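You operate a simulated robot arm through the tools that you are given. There is no shell and no other tool.

Carry out the task below with a simulated robot arm. There is one attempt and no reset: what you move stays moved.

## Task
Weave two rows on the small loom.
Fine: loom lever at 1, then at 2; beat each row in, beater back; leave the lever upright.

The check looks at the end state, three seconds after you hand in, the way a careful person would. Anything else that was tipped, shoved, dropped, spilled or broken makes it a failure.

## Robot
A 6-joint arm with a two-finger parallel gripper, fixed in place. Base frame: the origin is at the foot of the arm, x ahead of it, y to its left, z up; the work surface is at about z = 0.833. Lengths are in m, angles in rad, forces in N, time in s.
With the tool pointing down near the work surface it reaches from about 0.58 to 0.94 m from the base axis. Its first joint turns from -2.601 to 2.601 rad. Payload 3.43 kg.
The tool frame sits at the grasp point between the pads (the TCP): z along the fingers, y along the line on which they close. The tips reach 0.034 m beyond it. The gripper opens to 0.128 m. The fingers are 0.024 m wide and 0.012 m thick; the gripper's body (0.048 by 0.13 m) begins 0.096 m behind the TCP.
Orientation is that of the tool frame in the base frame, as a unit quaternion [x, y, z, w]. With the fingers straight down and closing along the base's y, the tool's x points along the base's -x, its y along +y and its z along -z.

## Interface
- The arm moves only by the tool step_arm. Its argument "motion" is a list of rows, each a list of 7 numbers: the shift along the tool's x, y, z in m, then the turn, a rotation vector about the tool's x, y, z in rad, then the finger opening in m, from 0 to 0.128. In form: [[dx, dy, dz, rx, ry, rz, jaw], ...]. A call has 1 to 20 rows; each row shifts and turns the commanded pose from where the row before left it, along the tool's axes as they then stand. Each row takes 0.2 s and may step no farther than 0.05 m and 0.15 rad from the row before; otherwise, or with a gripper value out of range, the whole call is refused. A pose out of reach is approached as far as the arm can. The call stops where the force on the tool passes 90 N (or 10 N more than at its start, if that is more) or the arm is blocked; 0.2 s more then pass. Each finger travels about 0.108 m/s and halts on what it meets, pressing with about 29 N; the grip force reading is that of the motor and also rises with nothing between the fingers. The clock runs only during rows and for 0.2 s after the last one: add rows that do not move to give the fingers time. The reply holds the time, the measured pose of the TCP, the force on the tool along the base axes, the opening and the grip force, in the units named above and with some noise, with the torque about the TCP (base axes, N m) and any sound that the robot's microphone picked up, and new pictures: "views" is both (left out), scene, wrist or none.
- Cameras (640 x 400 px; columns grow to the right, rows downward): "scene" is fixed at [0.0587, -0.6617, 1.4271]; the picture's right is [0.05, -1.00, 0.00], its down [-0.86, -0.04, -0.50] and it looks along [0.50, 0.02, -0.86] (base axes); focal length 329 px, centre (320, 200). "wrist" rides on the gripper at [0.076, -0.011, -0.16] in the tool frame; the picture's right is [0.15, 0.99, 0.00], its down [-0.88, 0.13, -0.46] and it looks along [-0.45, 0.07, 0.89] (tool axes); focal length 234 px, centre (320, 200).
- slide_trunk(by): slides the trunk up (or, below 0, down) by that many m; the arm rides with it, the base frame stays. It gives what a move gives, with no picture.
- probe_pixels(camera, pixels): for up to 12 pixels [column, row] of the newest picture of that camera ("zoom" is the newest enlarged one), the place [x, y, z] in the base frame of the surface seen there, good to about 0.003 m, but the place of the scene camera against the robot may be out by one fixed shift of up to 0.018 m in any direction. The clock stands still meanwhile.
- close_up(camera, box): a new picture of the part [left, top, right, bottom] of that camera's present view, enlarged. The clock stands still meanwhile.
- job_done(): hands the job in; it is judged then, once.

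Leave the gripper open and the arm clear of the work at the hand-in unless told otherwise.

The tools are called after "Call:" as a command line: name --pt "numbers of a row" for each row, then --argument value for the rest, lists and objects as JSON in quotes. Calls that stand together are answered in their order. step_arm: Moves the arm, as the interface text tells. Its arguments: {"type":"object","properties":{"motion":{"type":"array","items":{"type":"array","items":{"type":"number"}}},"views":{"type":"string","enum":["both","scene","wrist","none"]}},"required":["motion"]} The other tools are called the same way: slide_trunk (by) slides the trunk up or down; probe_pixels (camera, pixels) gives the place of the surface under pixels of a picture; close_up (camera, box) takes an enlarged picture of a part of a camera's view; job_done () hands the job in.

At the start:

```text
time_s: 0.0
eef_pos: [0.3442, -0.592, 1.0542]
ee_rot: [0.001, 1.0, 0.0, 0.0]
contact_force: [0.4, 0.2, -0.8]
moment: [-0.02, 0.05, 0.01]
finger_gap: 0.1278
finger_force: 0.0
trunk travel left (down, up): [-0.6, 0.11]
```

scene: 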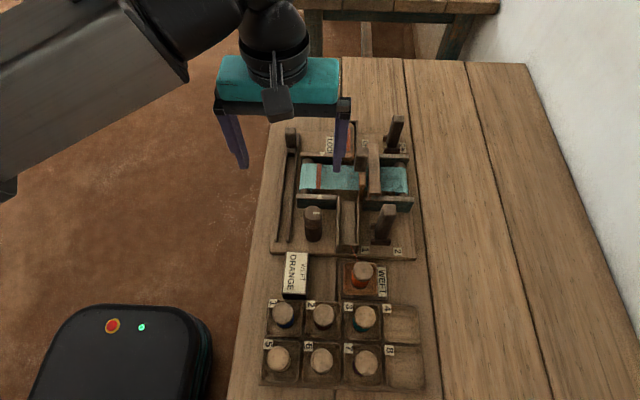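
wrist: 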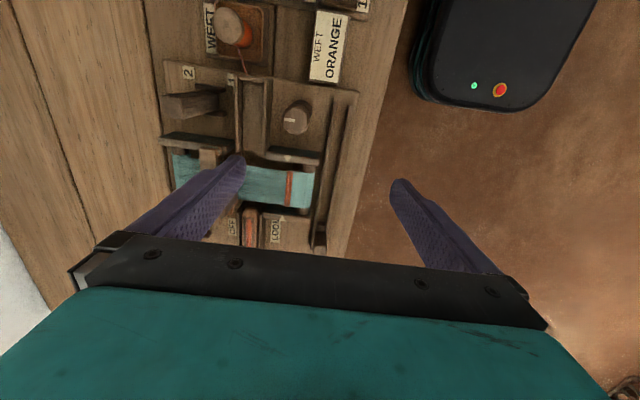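

I see a small loom on the bench, with a weft card reading "ORANGE", a weft spool holder, and a rack of spools numbered 1–8. I'll enlarge the loom and the rack before I move anything.

Call:
close_up --camera "scene" --box '[250, 105, 430, 265]'

Call:
close_up --camera "scene" --box '[240, 240, 440, 400]'

Call:
close_up --camera "wrist" --box '[140, 0, 400, 260]'

```text
2.50 times, centred on (340, 185) of scene
```

zoom: 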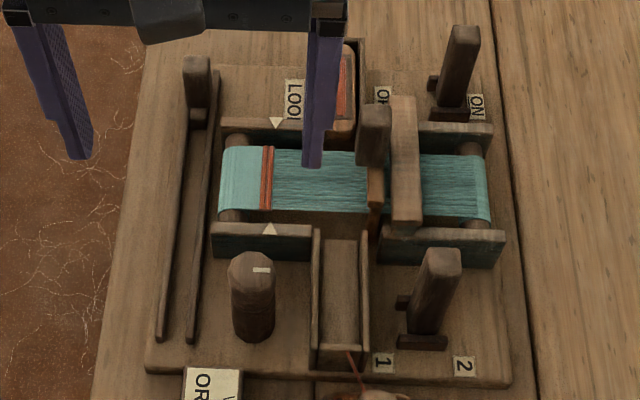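

```text
2.50 times, centred on (340, 320) of scene
```

zoom: 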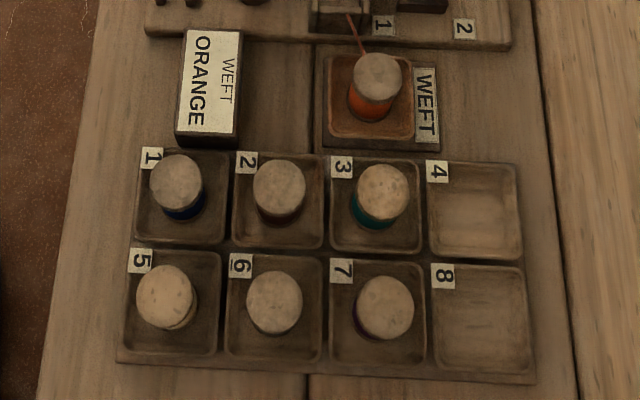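

```text
1.54 times, centred on (270, 130) of wrist
```

zoom: 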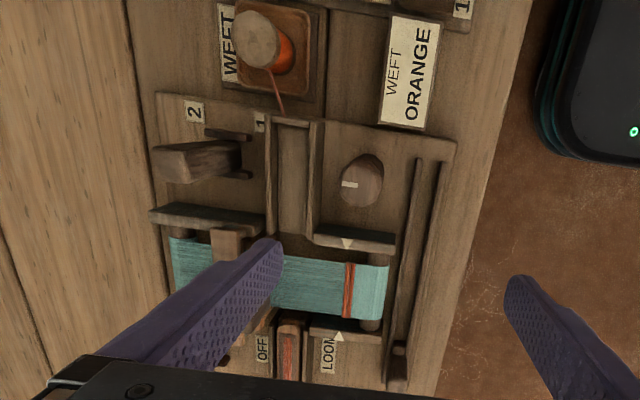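

The zoom shows orange weft already fitted, a lever beside labels 1/2, another lever beside OFF/ON, a knob with a mark, a rail on the left with a block, and a post over the cloth. I'll probe the main points now and then shift the arm for a clearer view.

Call:
probe_pixels --camera "scene" --pixels '[[388, 208], [381, 240], [397, 118], [393, 146], [292, 132], [314, 212], [372, 150], [372, 190], [345, 215], [375, 183], [346, 130], [340, 250]]'

Call:
step_arm --pt "0.05 0 0 0 0 0 0.128" --pt "0.05 0 0 0 0 0 0.128" --pt "0.03 0 -0.03 0 0 0 0.128" --pt "0 0.03 -0.03 0 0 0 0.128"

```text
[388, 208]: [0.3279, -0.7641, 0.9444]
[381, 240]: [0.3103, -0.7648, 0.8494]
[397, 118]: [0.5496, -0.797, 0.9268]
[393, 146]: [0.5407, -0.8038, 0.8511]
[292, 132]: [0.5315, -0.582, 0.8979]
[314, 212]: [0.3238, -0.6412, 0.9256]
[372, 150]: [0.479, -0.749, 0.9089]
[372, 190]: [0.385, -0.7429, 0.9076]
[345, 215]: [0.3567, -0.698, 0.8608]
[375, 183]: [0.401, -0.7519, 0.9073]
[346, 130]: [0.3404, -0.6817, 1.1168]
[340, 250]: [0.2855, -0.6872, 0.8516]
```

```text
time_s: 1.0
eef_pos: [0.2133, -0.5617, 1.1136]
ee_rot: [0.0, 1.0, 0.001, 0.0]
contact_force: [-0.3, 0.6, -0.4]
moment: [0.04, 0.03, 0.04]
finger_gap: 0.1282
finger_force: 0.1
trunk travel left (down, up): [-0.6, 0.11]
```

scene: 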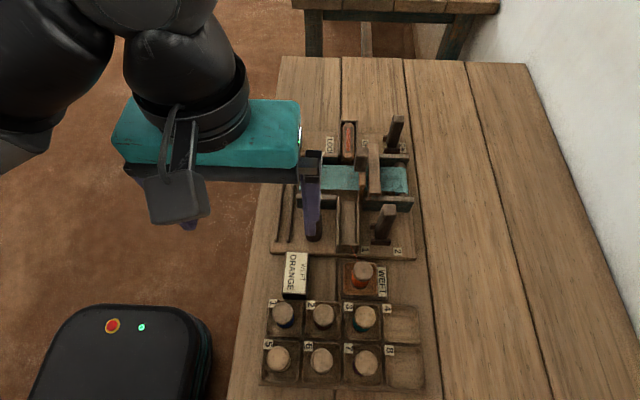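
wrist: 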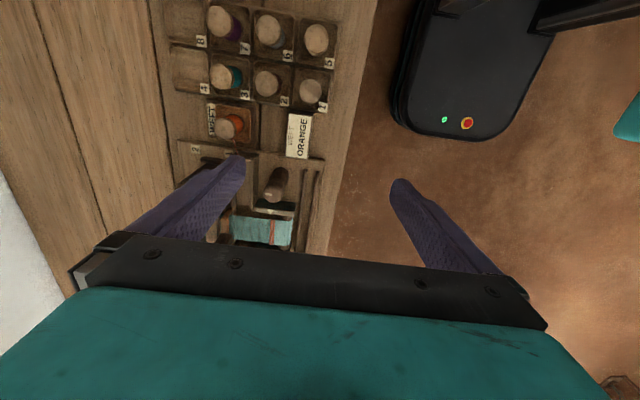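

The far end of the loom is now in view. I'll enlarge it to see the shuttle box, the far lever and the bar across the warp.

Call:
close_up --camera "scene" --box '[310, 105, 430, 180]'

Call:
close_up --camera "scene" --box '[310, 165, 430, 265]'

```text
5.33 times, centred on (370, 142) of scene
```

zoom: 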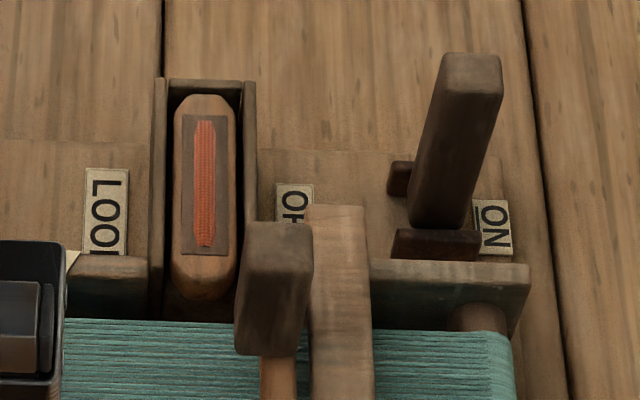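

```text
4.00 times, centred on (370, 215) of scene
```

zoom: 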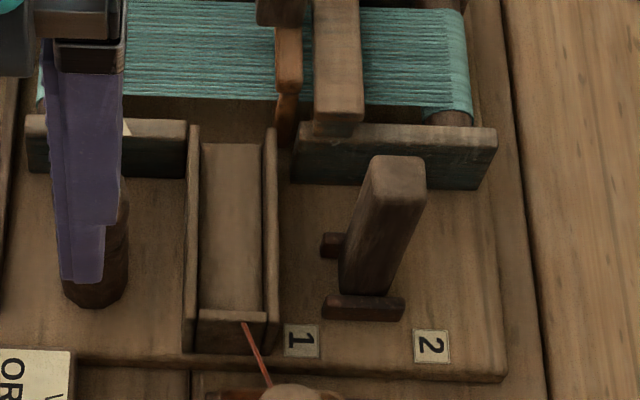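

The shuttle with its orange weft sits in the far box and the near box is empty. The near lever stands between labels 1 and 2, and the far lever is near OFF/ON. I'll probe the positions of the labels and levers.

Call:
probe_pixels --camera "scene" --pixels '[[365, 143], [402, 147], [392, 151], [393, 145], [400, 119], [385, 127], [329, 144], [445, 250], [401, 251], [365, 250], [390, 241], [388, 209]]'

Call:
step_arm --pt "-0.05 -0.03 -0.02 0 0 0 0.128" --pt "-0.05 -0.03 -0.02 0 0 0 0.128" --pt "-0.05 -0.03 -0.02 0 0 0 0.128" --pt "-0.04 -0.03 0 0 0 0 0.128" --pt "-0.04 -0.03 0 0 0 0 0.128" --pt "-0.03 -0.02 0 0 0 0 0.128"

```text
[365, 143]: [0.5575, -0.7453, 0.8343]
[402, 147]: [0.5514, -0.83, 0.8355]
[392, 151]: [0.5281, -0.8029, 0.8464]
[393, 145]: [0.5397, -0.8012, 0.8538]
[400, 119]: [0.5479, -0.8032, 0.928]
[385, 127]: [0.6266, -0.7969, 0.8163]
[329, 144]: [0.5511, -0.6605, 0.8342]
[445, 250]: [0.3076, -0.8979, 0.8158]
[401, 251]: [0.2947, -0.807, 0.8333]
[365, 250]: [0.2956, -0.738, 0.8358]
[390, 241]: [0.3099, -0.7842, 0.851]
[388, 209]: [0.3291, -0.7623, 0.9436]
```

```text
refused: row 1 steps farther than a row can; nothing moved
```

That call was refused because the steps were too long. I'll use smaller steps to bring the wrist camera above the loom.

Call:
step_arm --pt "-0.03 -0.03 -0.01 0 0 0 0.128" --pt "-0.03 -0.03 -0.01 0 0 0 0.128" --pt "-0.03 -0.03 -0.01 0 0 0 0.128" --pt "-0.03 -0.03 -0.01 0 0 0 0.128" --pt "-0.03 -0.03 0 0 0 0 0.128" --pt "-0.04 -0.02 0 0 0 0 0.128" --pt "-0.04 0 0 0 0 0 0.128" --pt "-0.04 0 0 0 0 0 0.128"

```text
time_s: 2.8
eef_pos: [0.4847, -0.7322, 1.1538]
ee_rot: [0.0, 1.0, 0.0, -0.001]
contact_force: [0.1, 1.1, -0.6]
moment: [-0.02, 0.06, -0.01]
finger_gap: 0.1281
finger_force: 0.0
trunk travel left (down, up): [-0.6, 0.11]
```

scene: 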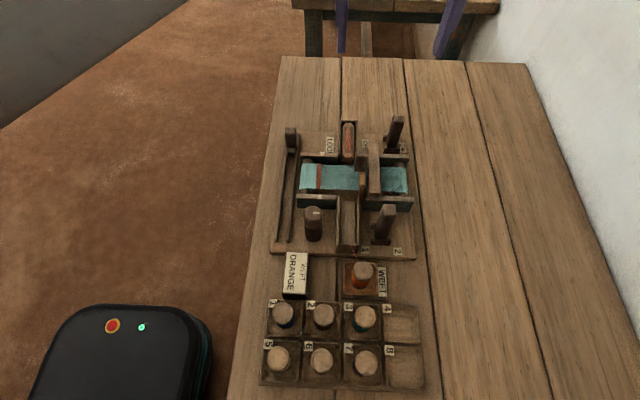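
wrist: 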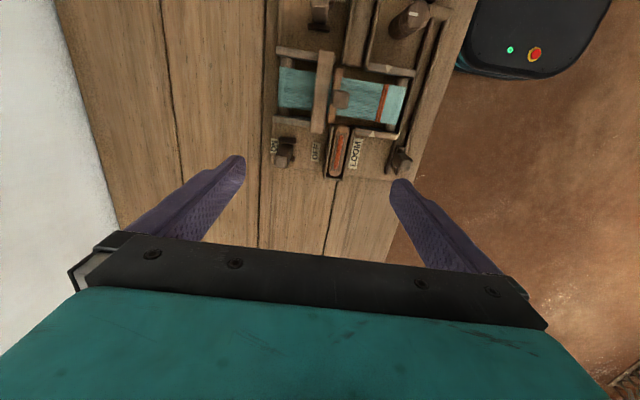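

Both views of the loom are now unobstructed. I'll enlarge each.

Call:
close_up --camera "wrist" --box '[250, 0, 480, 190]'

Call:
close_up --camera "scene" --box '[260, 110, 430, 265]'

```text
2.11 times, centred on (365, 95) of wrist
```

zoom: 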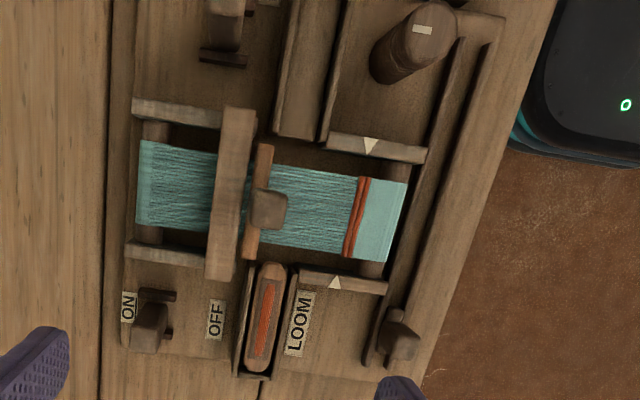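

```text
2.58 times, centred on (345, 188) of scene
```

zoom: 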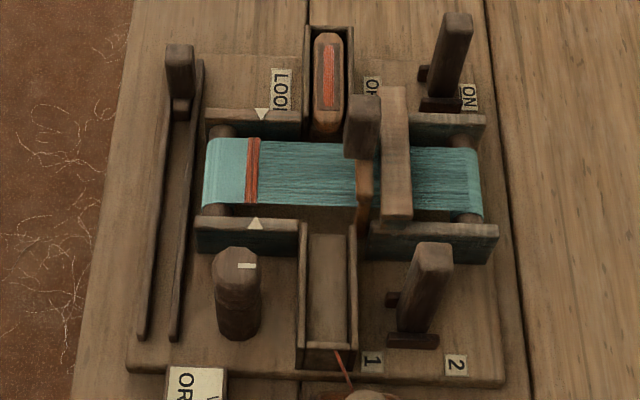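

The wrist zoom shows the far lever near the ON label, the beater post at about (268,208), and the rail block at the far end of its rail. I'll probe from the wrist view, since that carries no fixed shift.

Call:
probe_pixels --camera "wrist" --pixels '[[296, 146], [328, 150], [289, 163], [283, 159], [304, 142], [344, 100], [342, 117], [407, 152], [402, 167], [337, 155], [382, 100], [331, 90]]'

Call:
close_up --camera "wrist" --box '[260, 120, 345, 180]'

Call:
close_up --camera "wrist" --box '[300, 70, 420, 145]'

```text
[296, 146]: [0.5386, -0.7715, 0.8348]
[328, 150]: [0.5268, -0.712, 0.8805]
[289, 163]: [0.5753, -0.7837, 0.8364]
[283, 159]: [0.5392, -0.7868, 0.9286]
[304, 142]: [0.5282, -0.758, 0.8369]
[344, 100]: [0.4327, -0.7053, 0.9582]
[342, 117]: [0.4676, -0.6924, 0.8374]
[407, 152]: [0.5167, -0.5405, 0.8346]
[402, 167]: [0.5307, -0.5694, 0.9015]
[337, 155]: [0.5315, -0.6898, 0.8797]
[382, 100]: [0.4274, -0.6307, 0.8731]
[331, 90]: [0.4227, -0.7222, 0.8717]
```

```text
6.67 times, centred on (302, 150) of wrist
```

zoom: 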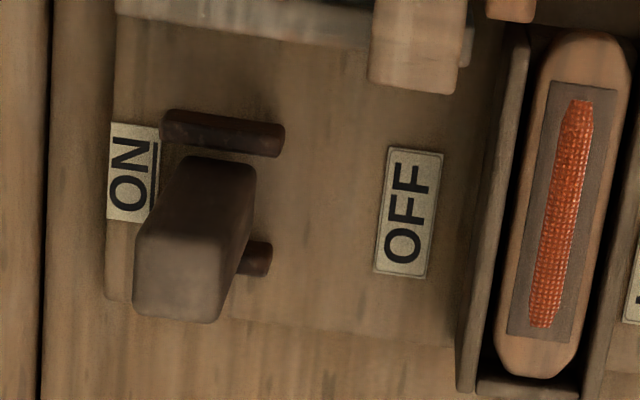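

```text
5.33 times, centred on (360, 108) of wrist
```

zoom: 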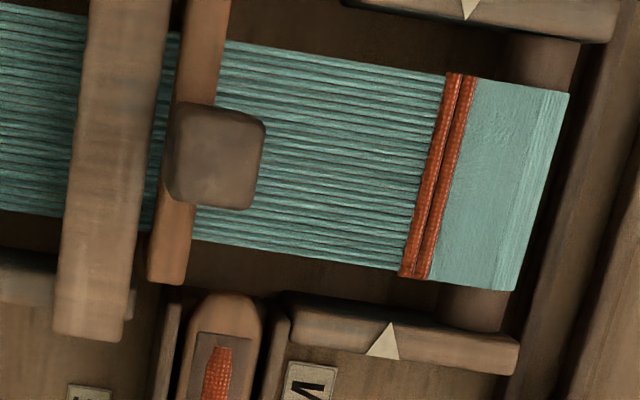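

I'll probe that last region through a new zoom to judge whether the far lever leans, and do the same for the block on the rail.

Call:
close_up --camera "wrist" --box '[260, 120, 345, 180]'

Call:
probe_pixels --camera "zoom" --pixels '[[165, 125], [280, 140], [222, 120], [145, 235], [220, 245], [140, 305], [210, 310], [175, 280], [230, 170], [245, 185], [260, 265], [130, 180]]'

Call:
probe_pixels --camera "scene" --pixels '[[292, 132], [401, 251], [365, 250], [388, 209], [362, 150], [346, 135], [314, 212], [372, 165], [329, 144], [402, 147], [398, 118]]'

```text
6.67 times, centred on (302, 150) of wrist
```

zoom: 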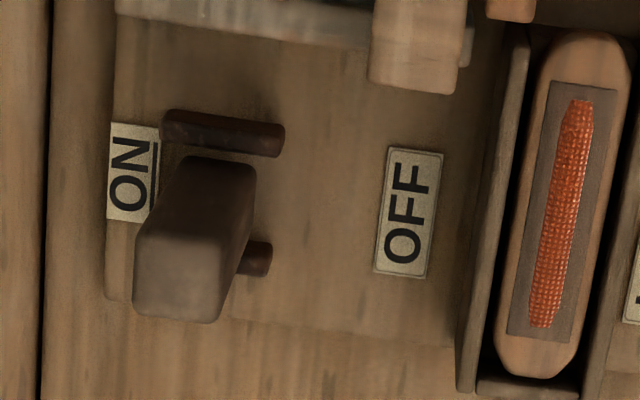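

```text
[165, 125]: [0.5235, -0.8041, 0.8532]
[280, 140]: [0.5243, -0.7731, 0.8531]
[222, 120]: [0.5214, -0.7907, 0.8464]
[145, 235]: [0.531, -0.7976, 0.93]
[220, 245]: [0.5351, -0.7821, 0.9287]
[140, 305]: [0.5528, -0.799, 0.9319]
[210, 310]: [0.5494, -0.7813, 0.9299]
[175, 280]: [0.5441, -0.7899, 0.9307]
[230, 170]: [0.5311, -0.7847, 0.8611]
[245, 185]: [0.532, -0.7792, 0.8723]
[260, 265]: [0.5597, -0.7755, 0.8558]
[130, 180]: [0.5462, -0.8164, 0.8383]
```

```text
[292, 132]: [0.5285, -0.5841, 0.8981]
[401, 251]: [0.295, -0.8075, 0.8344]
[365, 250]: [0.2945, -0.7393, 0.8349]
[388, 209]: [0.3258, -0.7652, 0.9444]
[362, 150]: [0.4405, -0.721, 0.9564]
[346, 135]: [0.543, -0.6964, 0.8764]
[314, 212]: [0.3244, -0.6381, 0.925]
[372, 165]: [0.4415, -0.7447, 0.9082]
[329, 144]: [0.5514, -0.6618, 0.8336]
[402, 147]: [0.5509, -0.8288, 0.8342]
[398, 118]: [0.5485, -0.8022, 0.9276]
```

Comparing the two cameras puts the scene offset at about (+0.006, -0.014, -0.003). The far lever's top and bracket have nearly the same y (-0.790 and -0.789), so it looks upright. Next I'll put the wrist camera over the near lever and knob.

Call:
step_arm --pt "0.04 0 0.02 0 0 0 0.128" --pt "0.04 0 0.02 0 0 0 0.128" --pt "0.04 0 0.02 0 0 0 0.128" --pt "0.01 0.02 0 0 0 0 0.128" --pt "0 0 0 0 0 0 0.128" --views "wrist"

Call:
close_up --camera "wrist" --box '[230, 0, 470, 150]'

```text
time_s: 4.0
eef_pos: [0.3537, -0.7102, 1.094]
ee_rot: [0.0, 1.0, -0.001, 0.0]
contact_force: [-0.8, 0.3, 0.7]
moment: [0.0, -0.01, 0.01]
finger_gap: 0.128
finger_force: 0.2
trunk travel left (down, up): [-0.6, 0.11]
```

wrist: 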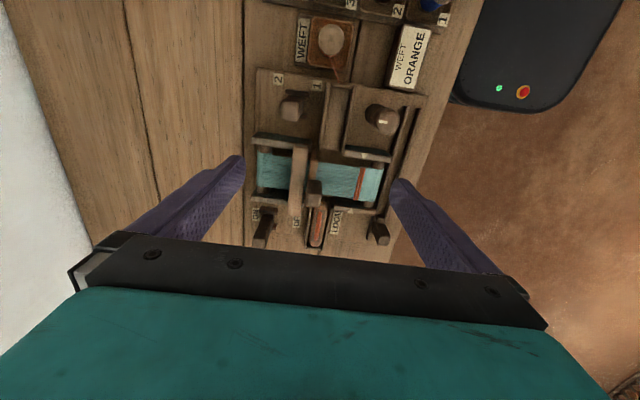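

```text
2.67 times, centred on (350, 75) of wrist
```

zoom: 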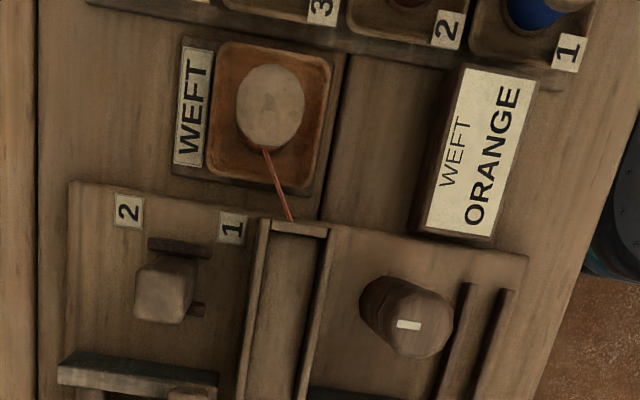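

I'll probe the near lever, its bracket and labels, the knob and its mark, and the rails.

Call:
probe_pixels --camera "zoom" --pixels '[[129, 211], [232, 226], [152, 244], [205, 250], [145, 262], [192, 262], [137, 315], [180, 318], [160, 292], [198, 310], [408, 325], [395, 275]]'

Call:
close_up --camera "wrist" --box '[240, 140, 400, 250]'

```text
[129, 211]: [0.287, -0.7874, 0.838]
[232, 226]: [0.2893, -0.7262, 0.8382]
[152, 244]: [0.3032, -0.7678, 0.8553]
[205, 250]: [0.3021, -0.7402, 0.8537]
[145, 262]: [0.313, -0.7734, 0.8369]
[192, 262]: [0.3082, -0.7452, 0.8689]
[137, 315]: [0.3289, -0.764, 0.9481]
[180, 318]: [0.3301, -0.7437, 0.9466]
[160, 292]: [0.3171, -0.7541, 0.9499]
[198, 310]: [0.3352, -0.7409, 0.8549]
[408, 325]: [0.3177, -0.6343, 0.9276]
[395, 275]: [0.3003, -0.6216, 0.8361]
```

```text
3.64 times, centred on (320, 195) of wrist
```

zoom: 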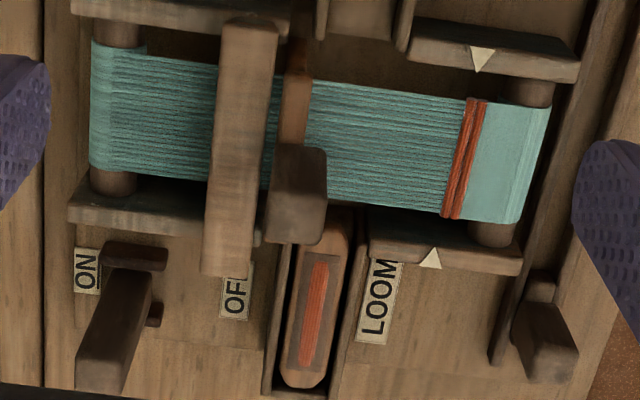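

The near lever is upright between 1 and 2: its bracket centre and top both sit at y ≈ -0.754. I'll probe the far-side parts in this zoom too, mainly OFF, ON, the beater post and the rail block.

Call:
probe_pixels --camera "zoom" --pixels '[[236, 298], [86, 270], [376, 300], [300, 195], [295, 225], [295, 90], [240, 60], [235, 255], [548, 345], [538, 282], [470, 190], [433, 258]]'

```text
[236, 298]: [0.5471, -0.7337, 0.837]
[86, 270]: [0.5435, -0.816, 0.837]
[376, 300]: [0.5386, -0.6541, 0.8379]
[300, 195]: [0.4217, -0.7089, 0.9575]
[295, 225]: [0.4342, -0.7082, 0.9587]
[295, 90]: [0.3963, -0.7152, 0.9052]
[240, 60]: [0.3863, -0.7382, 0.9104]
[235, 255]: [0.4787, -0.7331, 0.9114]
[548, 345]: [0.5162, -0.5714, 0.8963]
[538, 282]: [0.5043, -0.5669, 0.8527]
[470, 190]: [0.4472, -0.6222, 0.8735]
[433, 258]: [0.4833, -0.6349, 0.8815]
```

All the parts read consistently now: beater post top at about (0.43, -0.708, 0.958), and the shuttle lane at y ≈ -0.69, between the beater and the cloth edge. I'll bring the open gripper down over the near lever at (0.317, -0.754) without touching it.

Call:
step_arm --pt "0.02 -0.022 0 0 0 0 0.128" --pt "0.017 -0.022 0 0 0 0 0.1" --pt "0 0 0.045 0 0 0 0.09" --pt "0 0 0.045 0 0 0 0.08" --pt "0 0 0.04 0 0 0 0.07" --pt "0 0 0.02 0 0 0 0.07" --pt "0 0 0 0 0 0 0.07"

```text
time_s: 5.6
eef_pos: [0.3174, -0.7558, 0.9444]
ee_rot: [-0.001, 1.0, 0.0, 0.0]
contact_force: [0.8, -0.4, -0.3]
moment: [0.02, 0.0, -0.04]
finger_gap: 0.0699
finger_force: 0.0
trunk travel left (down, up): [-0.6, 0.11]
```

scene: 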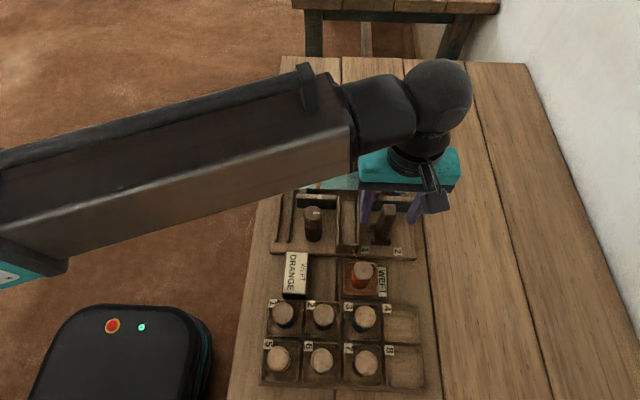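
wrist: 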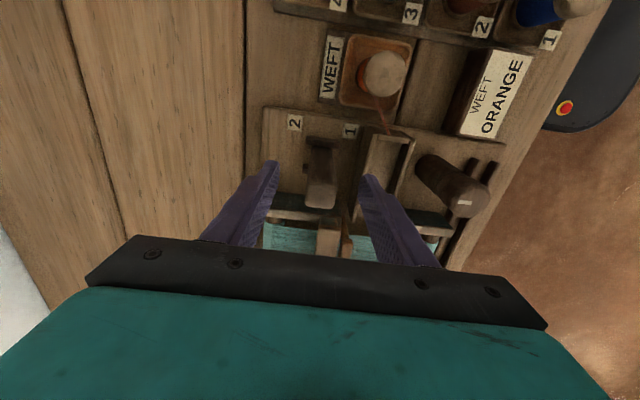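

The lever top, at wrist (322,190), sits midway between the fingers. I'll push it gently toward 1 (+y) in small steps and watch the force.

Call:
step_arm --pt "0 0.01 0 0 0 0 0.07" --pt "0 0.01 0 0 0 0 0.07" --pt "0 0.008 0 0 0 0 0.07" --pt "0 0.006 0 0 0 0 0.07" --pt "0 0.006 0 0 0 0 0.07"

```text
time_s: 6.8
eef_pos: [0.3181, -0.7159, 0.9436]
ee_rot: [0.0, 1.0, -0.001, 0.0]
contact_force: [-0.2, -0.3, 0.4]
moment: [-0.02, 0.0, -0.02]
finger_gap: 0.0699
finger_force: 0.2
trunk travel left (down, up): [-0.6, 0.11]
```

scene: 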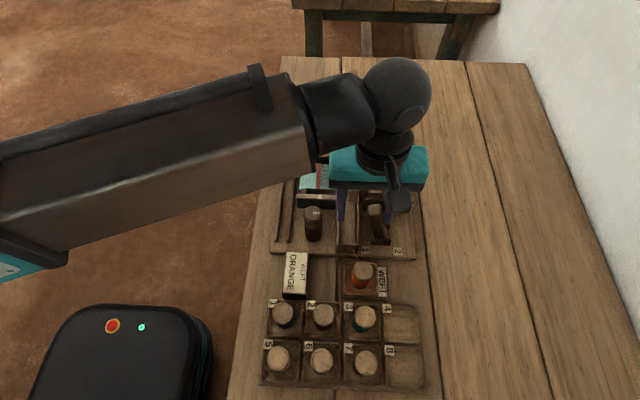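
wrist: 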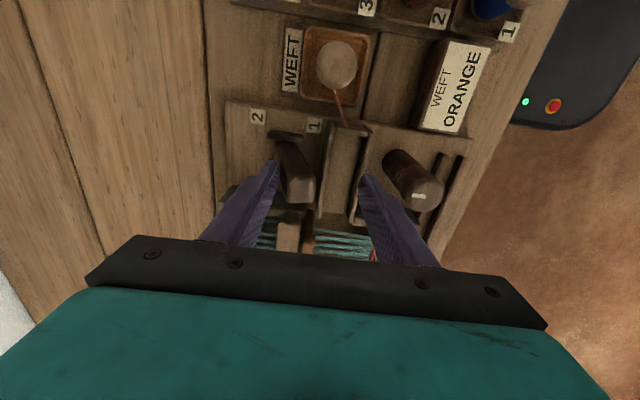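

The lever is leaning toward 1 with almost no force. I'll keep going in small steps until it meets a stop.

Call:
step_arm --pt "0 0.006 0.001 0 0 0 0.07" --pt "0 0.006 0.001 0 0 0 0.07" --pt "0 0.006 0.001 0 0 0 0.07"

```text
time_s: 7.6
eef_pos: [0.3172, -0.7018, 0.943]
ee_rot: [0.0, 1.0, -0.004, 0.001]
contact_force: [1.9, -19.3, 12.0]
moment: [-1.17, 0.07, 0.01]
finger_gap: 0.081
finger_force: 9.5
trunk travel left (down, up): [-0.6, 0.11]
```

scene: 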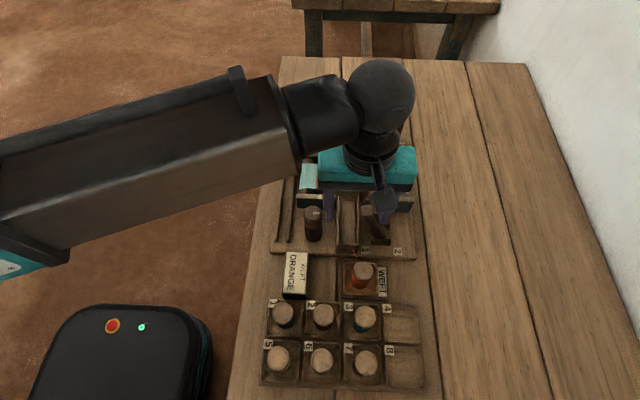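
wrist: 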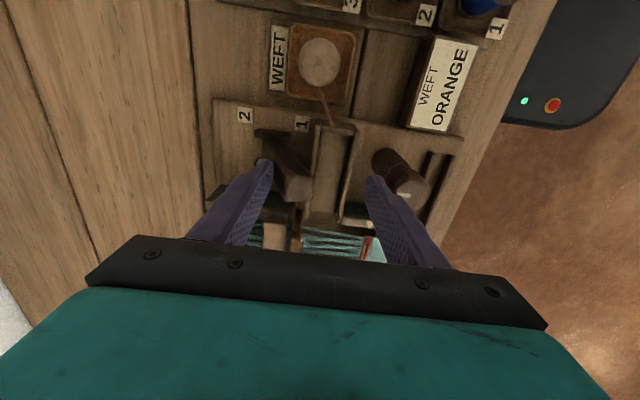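

It has reached the stop: about 19 N, and the jaw was pushed back to 0.081. I'll back off, lift clear and see whether the lever holds and what the loom did.

Call:
step_arm --pt "0 -0.012 0 0 0 0 0.08" --pt "0 -0.006 -0.02 0 0 0 0.09" --pt "0 0 -0.045 0 0 0 0.1" --pt "0 0 -0.045 0 0 0 0.12" --pt "-0.02 0 -0.04 0 0 0 0.128" --pt "-0.04 0 -0.02 0 0 0 0.128" --pt "-0.04 0 0 0 0 0 0.128" --pt "-0.04 0 0 0 0 0 0.128" --pt "-0.03 0 0 0 0 0 0.128"

Call:
close_up --camera "scene" --box '[260, 110, 430, 265]'

Call:
close_up --camera "wrist" --box '[240, 0, 480, 190]'

```text
time_s: 9.6
eef_pos: [0.4889, -0.7152, 1.111]
ee_rot: [0.001, 1.0, -0.001, 0.0]
contact_force: [-0.6, 1.3, -0.3]
moment: [0.01, 0.0, 0.01]
finger_gap: 0.1276
finger_force: 0.1
trunk travel left (down, up): [-0.6, 0.11]
```

scene: 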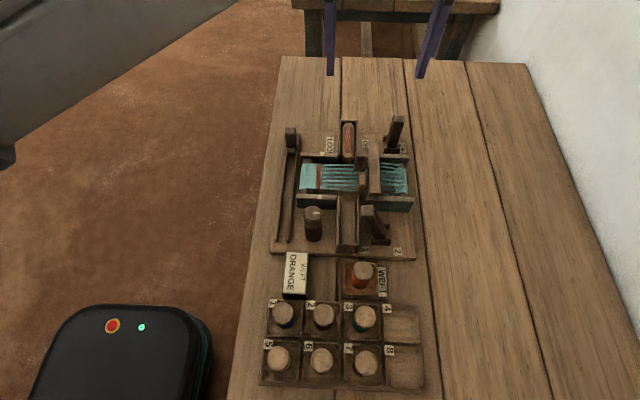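
wrist: 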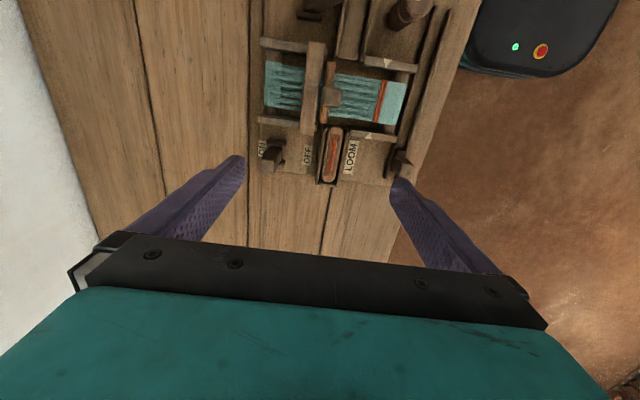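

```text
2.58 times, centred on (345, 188) of scene
```

zoom: 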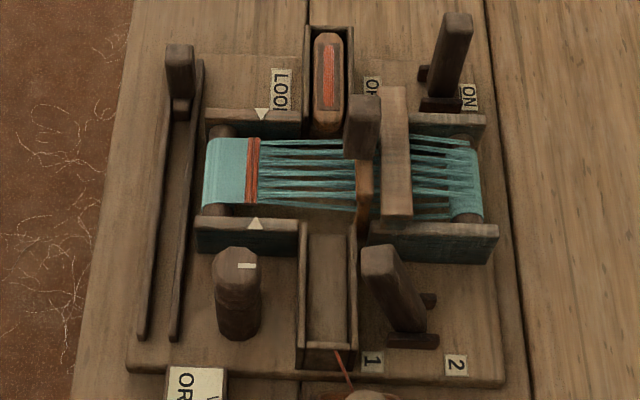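

```text
2.11 times, centred on (360, 95) of wrist
```

zoom: 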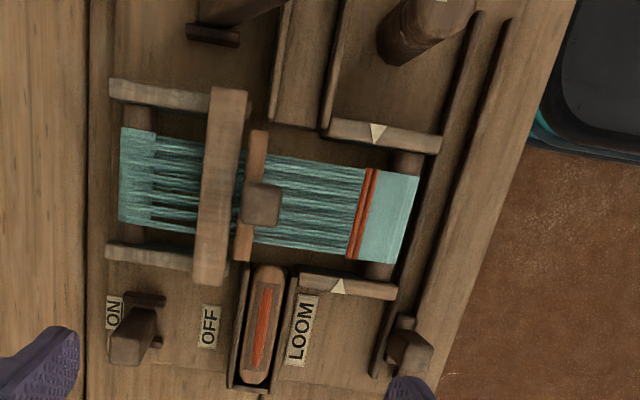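

The lever stays at 1 and the shed is open: the warp threads have split into two layers. The shuttle hasn't moved from the far box, so something has to carry it across. I'll look closely at the shuttle, its box and the rail block.

Call:
close_up --camera "wrist" --box '[310, 100, 420, 190]'

Call:
probe_pixels --camera "zoom" --pixels '[[60, 330], [125, 200], [150, 330], [200, 180], [175, 320], [130, 120], [130, 270], [120, 370], [105, 400], [520, 340], [530, 385], [455, 300]]'

Call:
close_up --camera "scene" --box '[265, 115, 345, 175]'

Call:
close_up --camera "scene" --box '[320, 110, 430, 190]'

```text
4.44 times, centred on (365, 145) of wrist
```

zoom: 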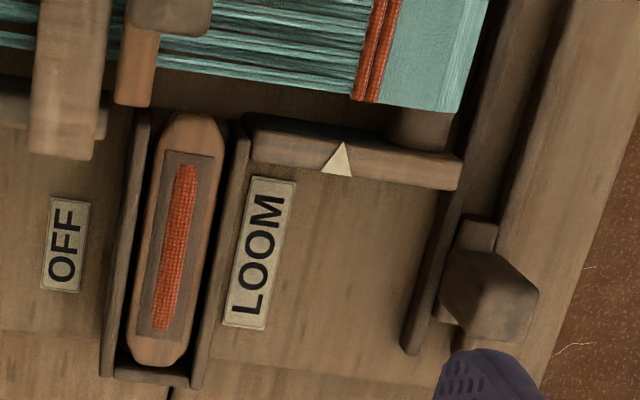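

```text
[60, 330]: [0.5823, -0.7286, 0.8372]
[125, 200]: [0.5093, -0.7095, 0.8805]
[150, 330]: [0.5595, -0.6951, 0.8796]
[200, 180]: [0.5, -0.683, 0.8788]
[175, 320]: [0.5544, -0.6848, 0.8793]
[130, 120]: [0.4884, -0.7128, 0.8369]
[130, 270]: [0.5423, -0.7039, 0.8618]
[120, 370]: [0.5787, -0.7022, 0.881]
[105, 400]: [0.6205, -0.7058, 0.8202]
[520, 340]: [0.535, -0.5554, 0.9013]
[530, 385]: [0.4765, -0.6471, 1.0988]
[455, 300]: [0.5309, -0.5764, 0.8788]
```

```text
6.67 times, centred on (305, 145) of scene
```

zoom: 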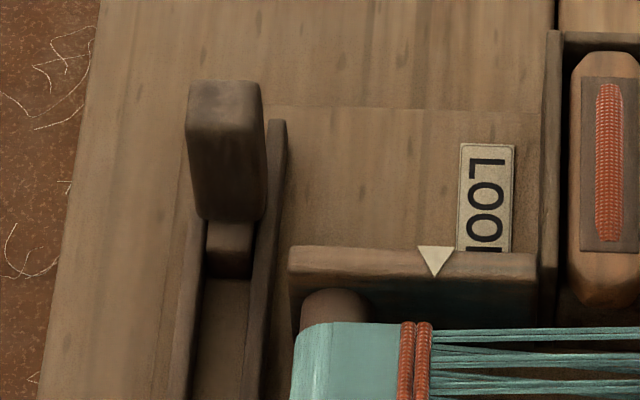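

```text
5.00 times, centred on (375, 150) of scene
```

zoom: 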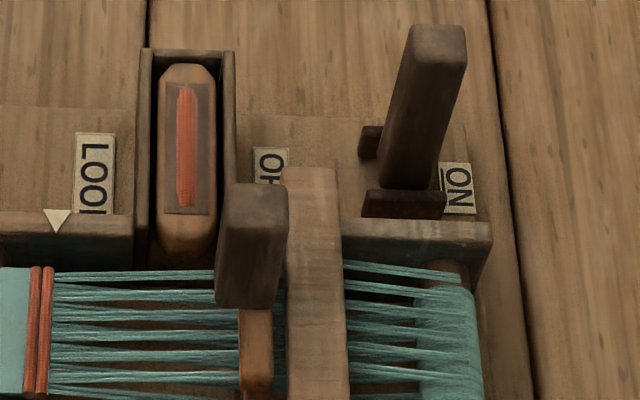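

The shuttle fits its box closely, with its top level with the walls, so it can't be gripped there. The rail block's track runs parallel to the shuttle lane and is about as long, and the block sits at the same end as the shuttle, so it looks like the shuttle drive. I'll measure its handle and rails.

Call:
close_up --camera "scene" --box '[265, 115, 345, 175]'

Call:
probe_pixels --camera "zoom" --pixels '[[195, 90], [255, 90], [195, 118], [258, 122], [225, 105], [228, 235], [275, 180], [270, 300], [195, 260], [228, 320], [225, 200], [285, 130]]'

Call:
probe_pixels --camera "scene" --pixels '[[277, 240], [283, 238], [289, 240], [289, 215], [284, 170], [312, 208]]'

```text
6.67 times, centred on (305, 145) of scene
```

zoom: 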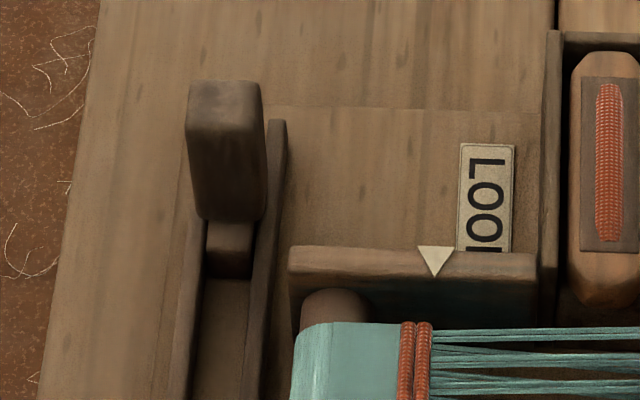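

```text
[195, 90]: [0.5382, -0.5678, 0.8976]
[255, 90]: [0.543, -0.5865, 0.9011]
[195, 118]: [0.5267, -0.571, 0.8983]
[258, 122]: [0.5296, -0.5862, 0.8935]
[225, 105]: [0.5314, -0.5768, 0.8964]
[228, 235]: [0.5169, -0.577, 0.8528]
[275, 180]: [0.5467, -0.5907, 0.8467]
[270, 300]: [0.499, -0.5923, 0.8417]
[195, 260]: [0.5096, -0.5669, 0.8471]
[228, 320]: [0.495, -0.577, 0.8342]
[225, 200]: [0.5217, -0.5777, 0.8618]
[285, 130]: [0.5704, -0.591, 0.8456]
```

```text
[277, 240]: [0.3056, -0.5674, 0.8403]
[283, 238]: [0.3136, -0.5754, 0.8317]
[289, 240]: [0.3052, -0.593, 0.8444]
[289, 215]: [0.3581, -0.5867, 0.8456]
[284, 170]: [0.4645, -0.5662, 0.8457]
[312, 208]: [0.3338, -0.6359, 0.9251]
```

The handle post's true centre is about (0.528, -0.563), its top is at z 0.90 and the rails are at 0.849. I'll close the fingers into a stick and lower them behind the post on its far side.

Call:
step_arm --pt "-0.02 0.04 0 0 0 0 0.06" --pt "-0.02 0.04 0 0 0 0 0.0" --pt "-0.02 0.04 0 0 0 0 0.0" --pt "-0.026 0.032 0.02 0 0 0 0.0" --pt "0 0 0.045 0 0 0 0.0" --pt "0 0 0.045 0 0 0 0.0" --pt "0 0 0.045 0 0 0 0.0" --pt "0 0 0.05 0 0 0 0.0" --pt "0 0 0 0 0 0 0.0"

```text
time_s: 11.6
eef_pos: [0.575, -0.5635, 0.9058]
ee_rot: [0.0, 1.0, -0.001, 0.001]
contact_force: [0.5, 0.3, -0.4]
moment: [0.02, -0.01, -0.02]
finger_gap: 0.0
finger_force: 29.2
trunk travel left (down, up): [-0.6, 0.11]
```

scene: 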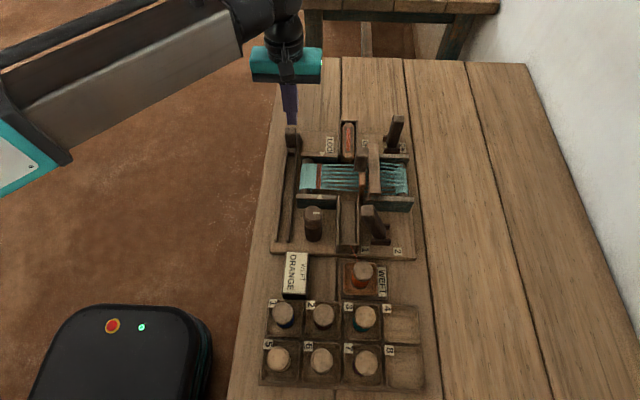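
wrist: 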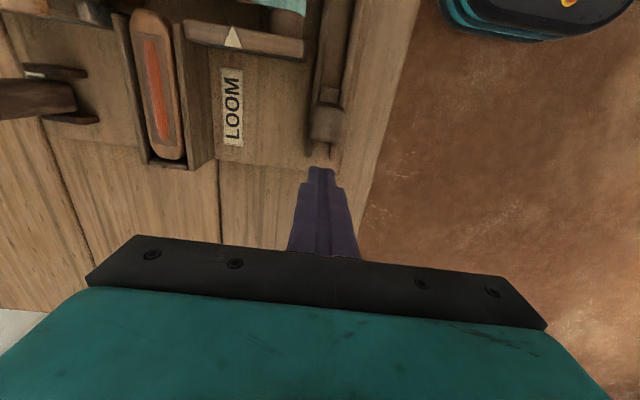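

The stick stands right behind the post, at wrist (325,120). I'll drop 8 mm and push gently toward the near end for a short distance first.

Call:
step_arm --pt "0 0 0.008 0 0 0 0" --pt "0.015 0 0 0 0 0 0" --pt "0.015 0 0 0 0 0 0" --pt "0.015 0 0 0 0 0 0" --pt "0.01 0 0 0 0 0 0"

Call:
close_up --camera "scene" --box '[260, 110, 430, 265]'

```text
time_s: 12.8
eef_pos: [0.5192, -0.5632, 0.897]
ee_rot: [0.001, 1.0, 0.0, 0.0]
contact_force: [0.4, 0.5, 0.2]
moment: [0.01, 0.03, 0.0]
finger_gap: 0.0
finger_force: 28.9
trunk travel left (down, up): [-0.6, 0.11]
```

scene: 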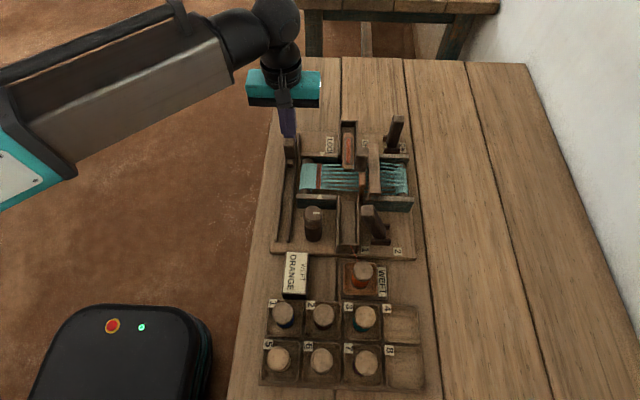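
wrist: 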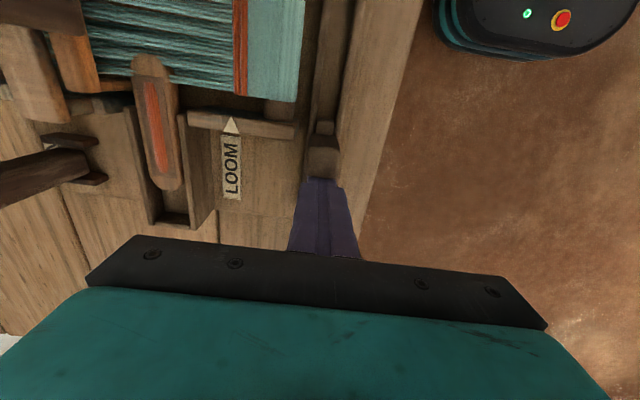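

```text
2.58 times, centred on (345, 188) of scene
```

zoom: 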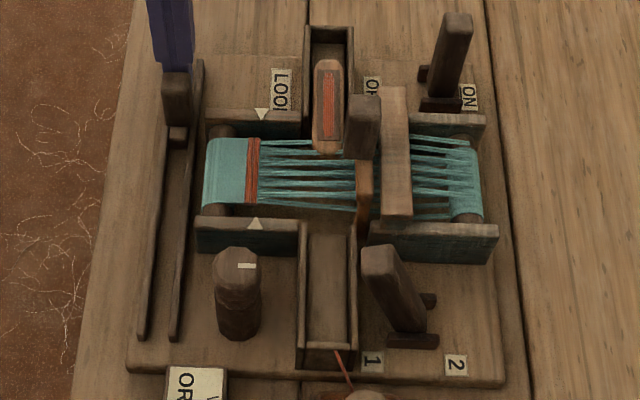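

The shuttle moved with the block and is now nosing into the shed, so the rail block is the shuttle drive. I'll push on toward the near end.

Call:
step_arm --pt "0.015 0 0 0 0 0 0" --pt "0.02 0 0 0 0 0 0" --pt "0.02 0 0 0 0 0 0" --pt "0.02 0 0 0 0 0 0" --pt "0.02 0 0 0 0 0 0" --pt "0.02 0 0 0 0 0 0" --pt "0.02 0 0 0 0 0 0"

Call:
close_up --camera "scene" --box '[260, 110, 430, 265]'

```text
time_s: 14.4
eef_pos: [0.3828, -0.5642, 0.8967]
ee_rot: [0.0, 1.0, 0.0, 0.0]
contact_force: [-0.3, -0.5, -0.3]
moment: [0.06, 0.0, 0.0]
finger_gap: 0.0
finger_force: 29.0
trunk travel left (down, up): [-0.6, 0.11]
```

scene: 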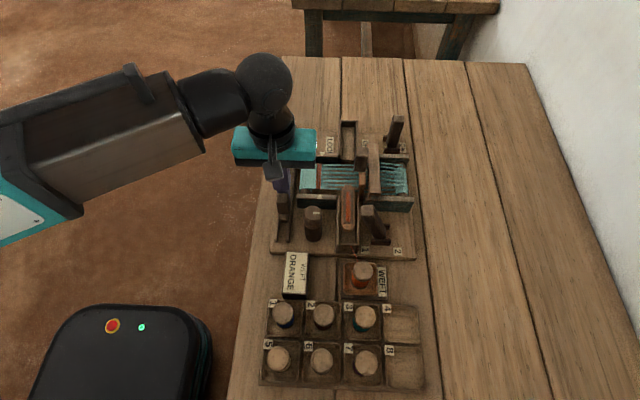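
wrist: 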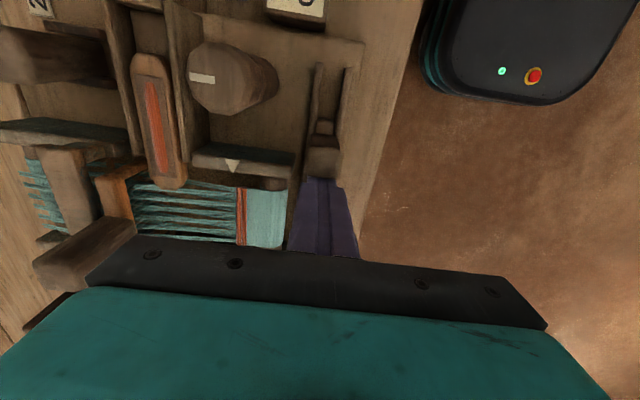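

```text
2.58 times, centred on (345, 188) of scene
```

zoom: 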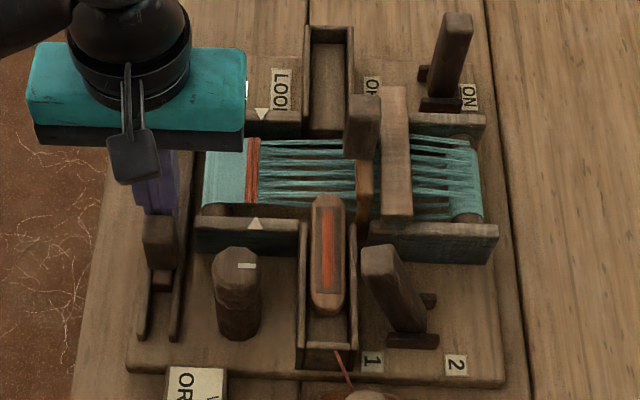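

The shuttle is mostly in the near box. I'll continue in smaller steps until it meets the end stop.

Call:
step_arm --pt "0.012 0 0 0 0 0 0" --pt "0.01 0 0 0 0 0 0" --pt "0.006 0 0 0 0 0 0" --pt "0.005 0 0 0 0 0 0" --pt "0.005 0 0 0 0 0 0"

Call:
close_up --camera "scene" --box '[260, 110, 430, 265]'

```text
time_s: 15.6
eef_pos: [0.3583, -0.5638, 0.8982]
ee_rot: [-0.003, 1.0, -0.002, 0.01]
contact_force: [61.2, -8.5, 15.0]
moment: [0.35, 0.47, 0.22]
finger_gap: 0.0001
finger_force: 28.7
trunk travel left (down, up): [-0.6, 0.11]
```

scene: 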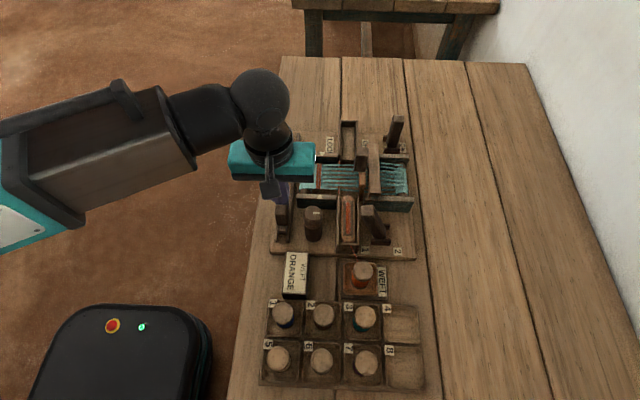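
wrist: 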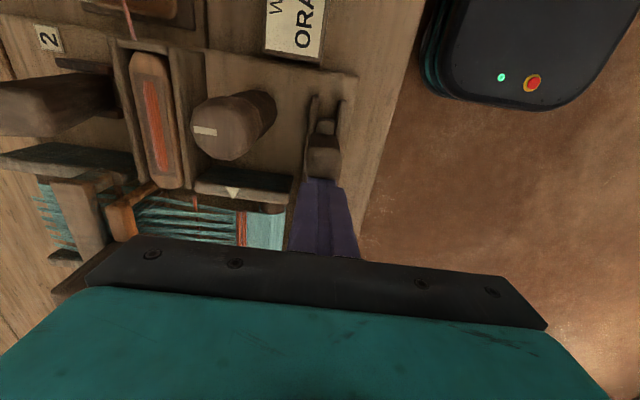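

```text
2.58 times, centred on (345, 188) of scene
```

zoom: 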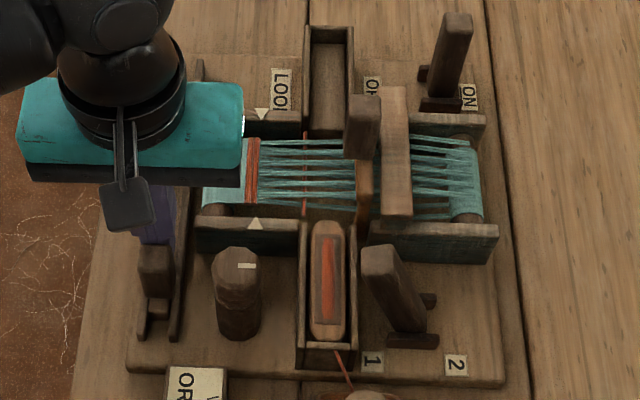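

The stop is reached, and an orange pick now lies across the open shed at zoom (305,190). I'll back off, rise and move over the beater post at (0.43, -0.708), staying above it for now.

Call:
step_arm --pt "-0.022 0 0 0 0 0 0" --pt "0 0 -0.05 0 0 0 0" --pt "0 0 -0.05 0 0 0 0.02" --pt "0 0 -0.04 0 0 0 0.04" --pt "-0.015 -0.04 0 0 0 0 0.06" --pt "-0.02 -0.04 0 0 0 0 0.07" --pt "-0.015 -0.04 0 0 0 0 0.07" --pt "0 -0.024 0 0 0 0 0.07" --pt "0 0 0 0 0 0 0.07"

```text
time_s: 17.6
eef_pos: [0.4181, -0.7067, 1.038]
ee_rot: [0.0, 1.0, 0.0, 0.001]
contact_force: [-0.3, -0.6, -0.4]
moment: [-0.03, -0.03, 0.0]
finger_gap: 0.07
finger_force: 0.0
trunk travel left (down, up): [-0.6, 0.11]
```

scene: 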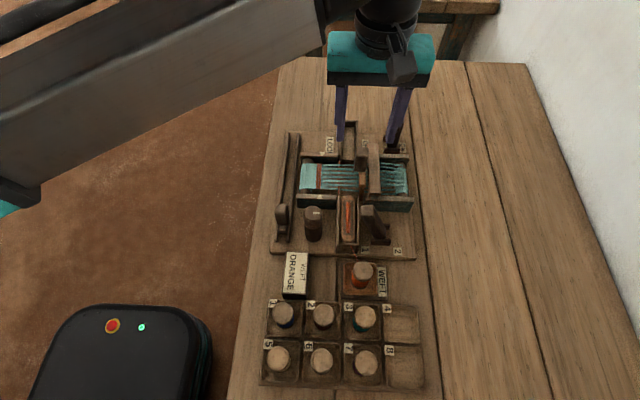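
wrist: 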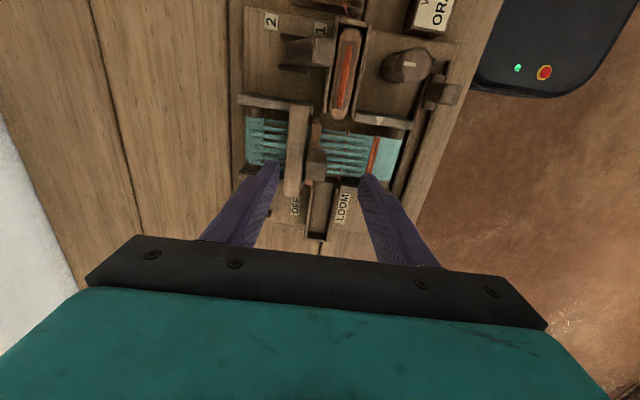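

I'll check the beater post's position from this nearer view before going down.

Call:
close_up --camera "wrist" --box '[240, 80, 420, 220]'

Call:
probe_pixels --camera "wrist" --pixels '[[309, 152], [325, 152], [309, 180], [325, 180], [317, 165], [316, 125], [293, 150], [372, 155], [346, 108]]'

```text
2.86 times, centred on (330, 150) of wrist
```

zoom: 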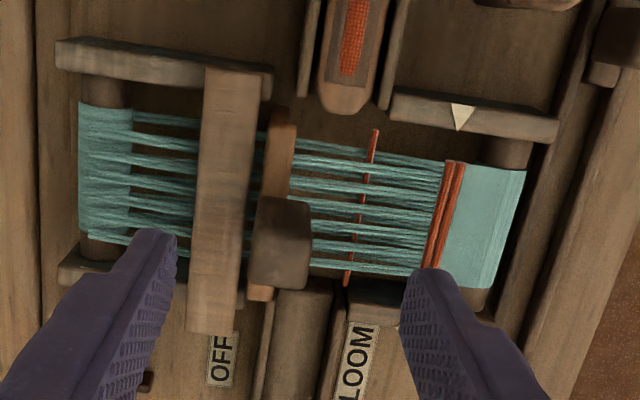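

```text
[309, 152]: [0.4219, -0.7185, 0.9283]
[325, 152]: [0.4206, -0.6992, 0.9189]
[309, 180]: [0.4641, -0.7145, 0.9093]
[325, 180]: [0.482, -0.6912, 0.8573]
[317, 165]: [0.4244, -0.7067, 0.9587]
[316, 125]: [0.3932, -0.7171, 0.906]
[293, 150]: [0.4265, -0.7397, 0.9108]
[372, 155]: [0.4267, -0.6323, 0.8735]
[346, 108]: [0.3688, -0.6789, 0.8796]
```

The post spans about x 0.42–0.44 and y -0.718 to -0.699. I'll descend around it to z 0.953, with tips at 0.919 and clear of the 0.911 crossbar.

Call:
step_arm --pt "-0.012 -0.002 0.02 0 0 0 0.07" --pt "0 0 0.04 0 0 0 0.07" --pt "0 0 0.025 0 0 0 0.07" --pt "0 0 0 0 0 0 0.07"

```text
time_s: 18.6
eef_pos: [0.4297, -0.7088, 0.9523]
ee_rot: [0.0, 1.0, 0.0, 0.001]
contact_force: [0.1, -0.2, -0.6]
moment: [0.0, -0.01, 0.0]
finger_gap: 0.07
finger_force: 0.1
trunk travel left (down, up): [-0.6, 0.11]
```

scene: 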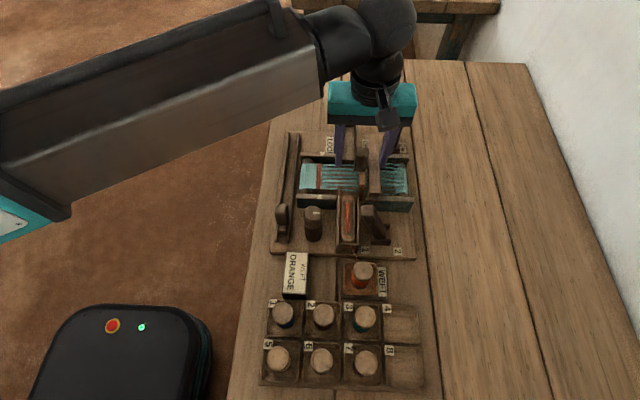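
wrist: 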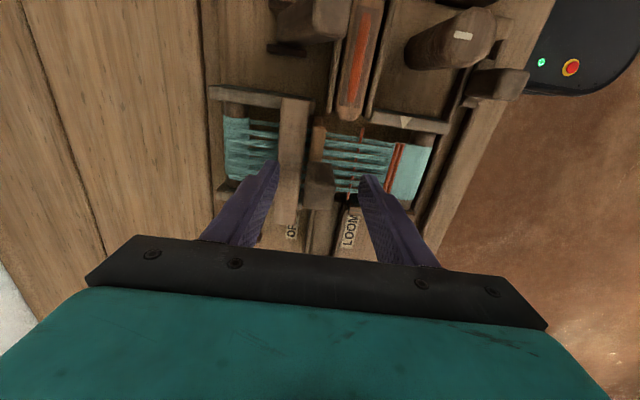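

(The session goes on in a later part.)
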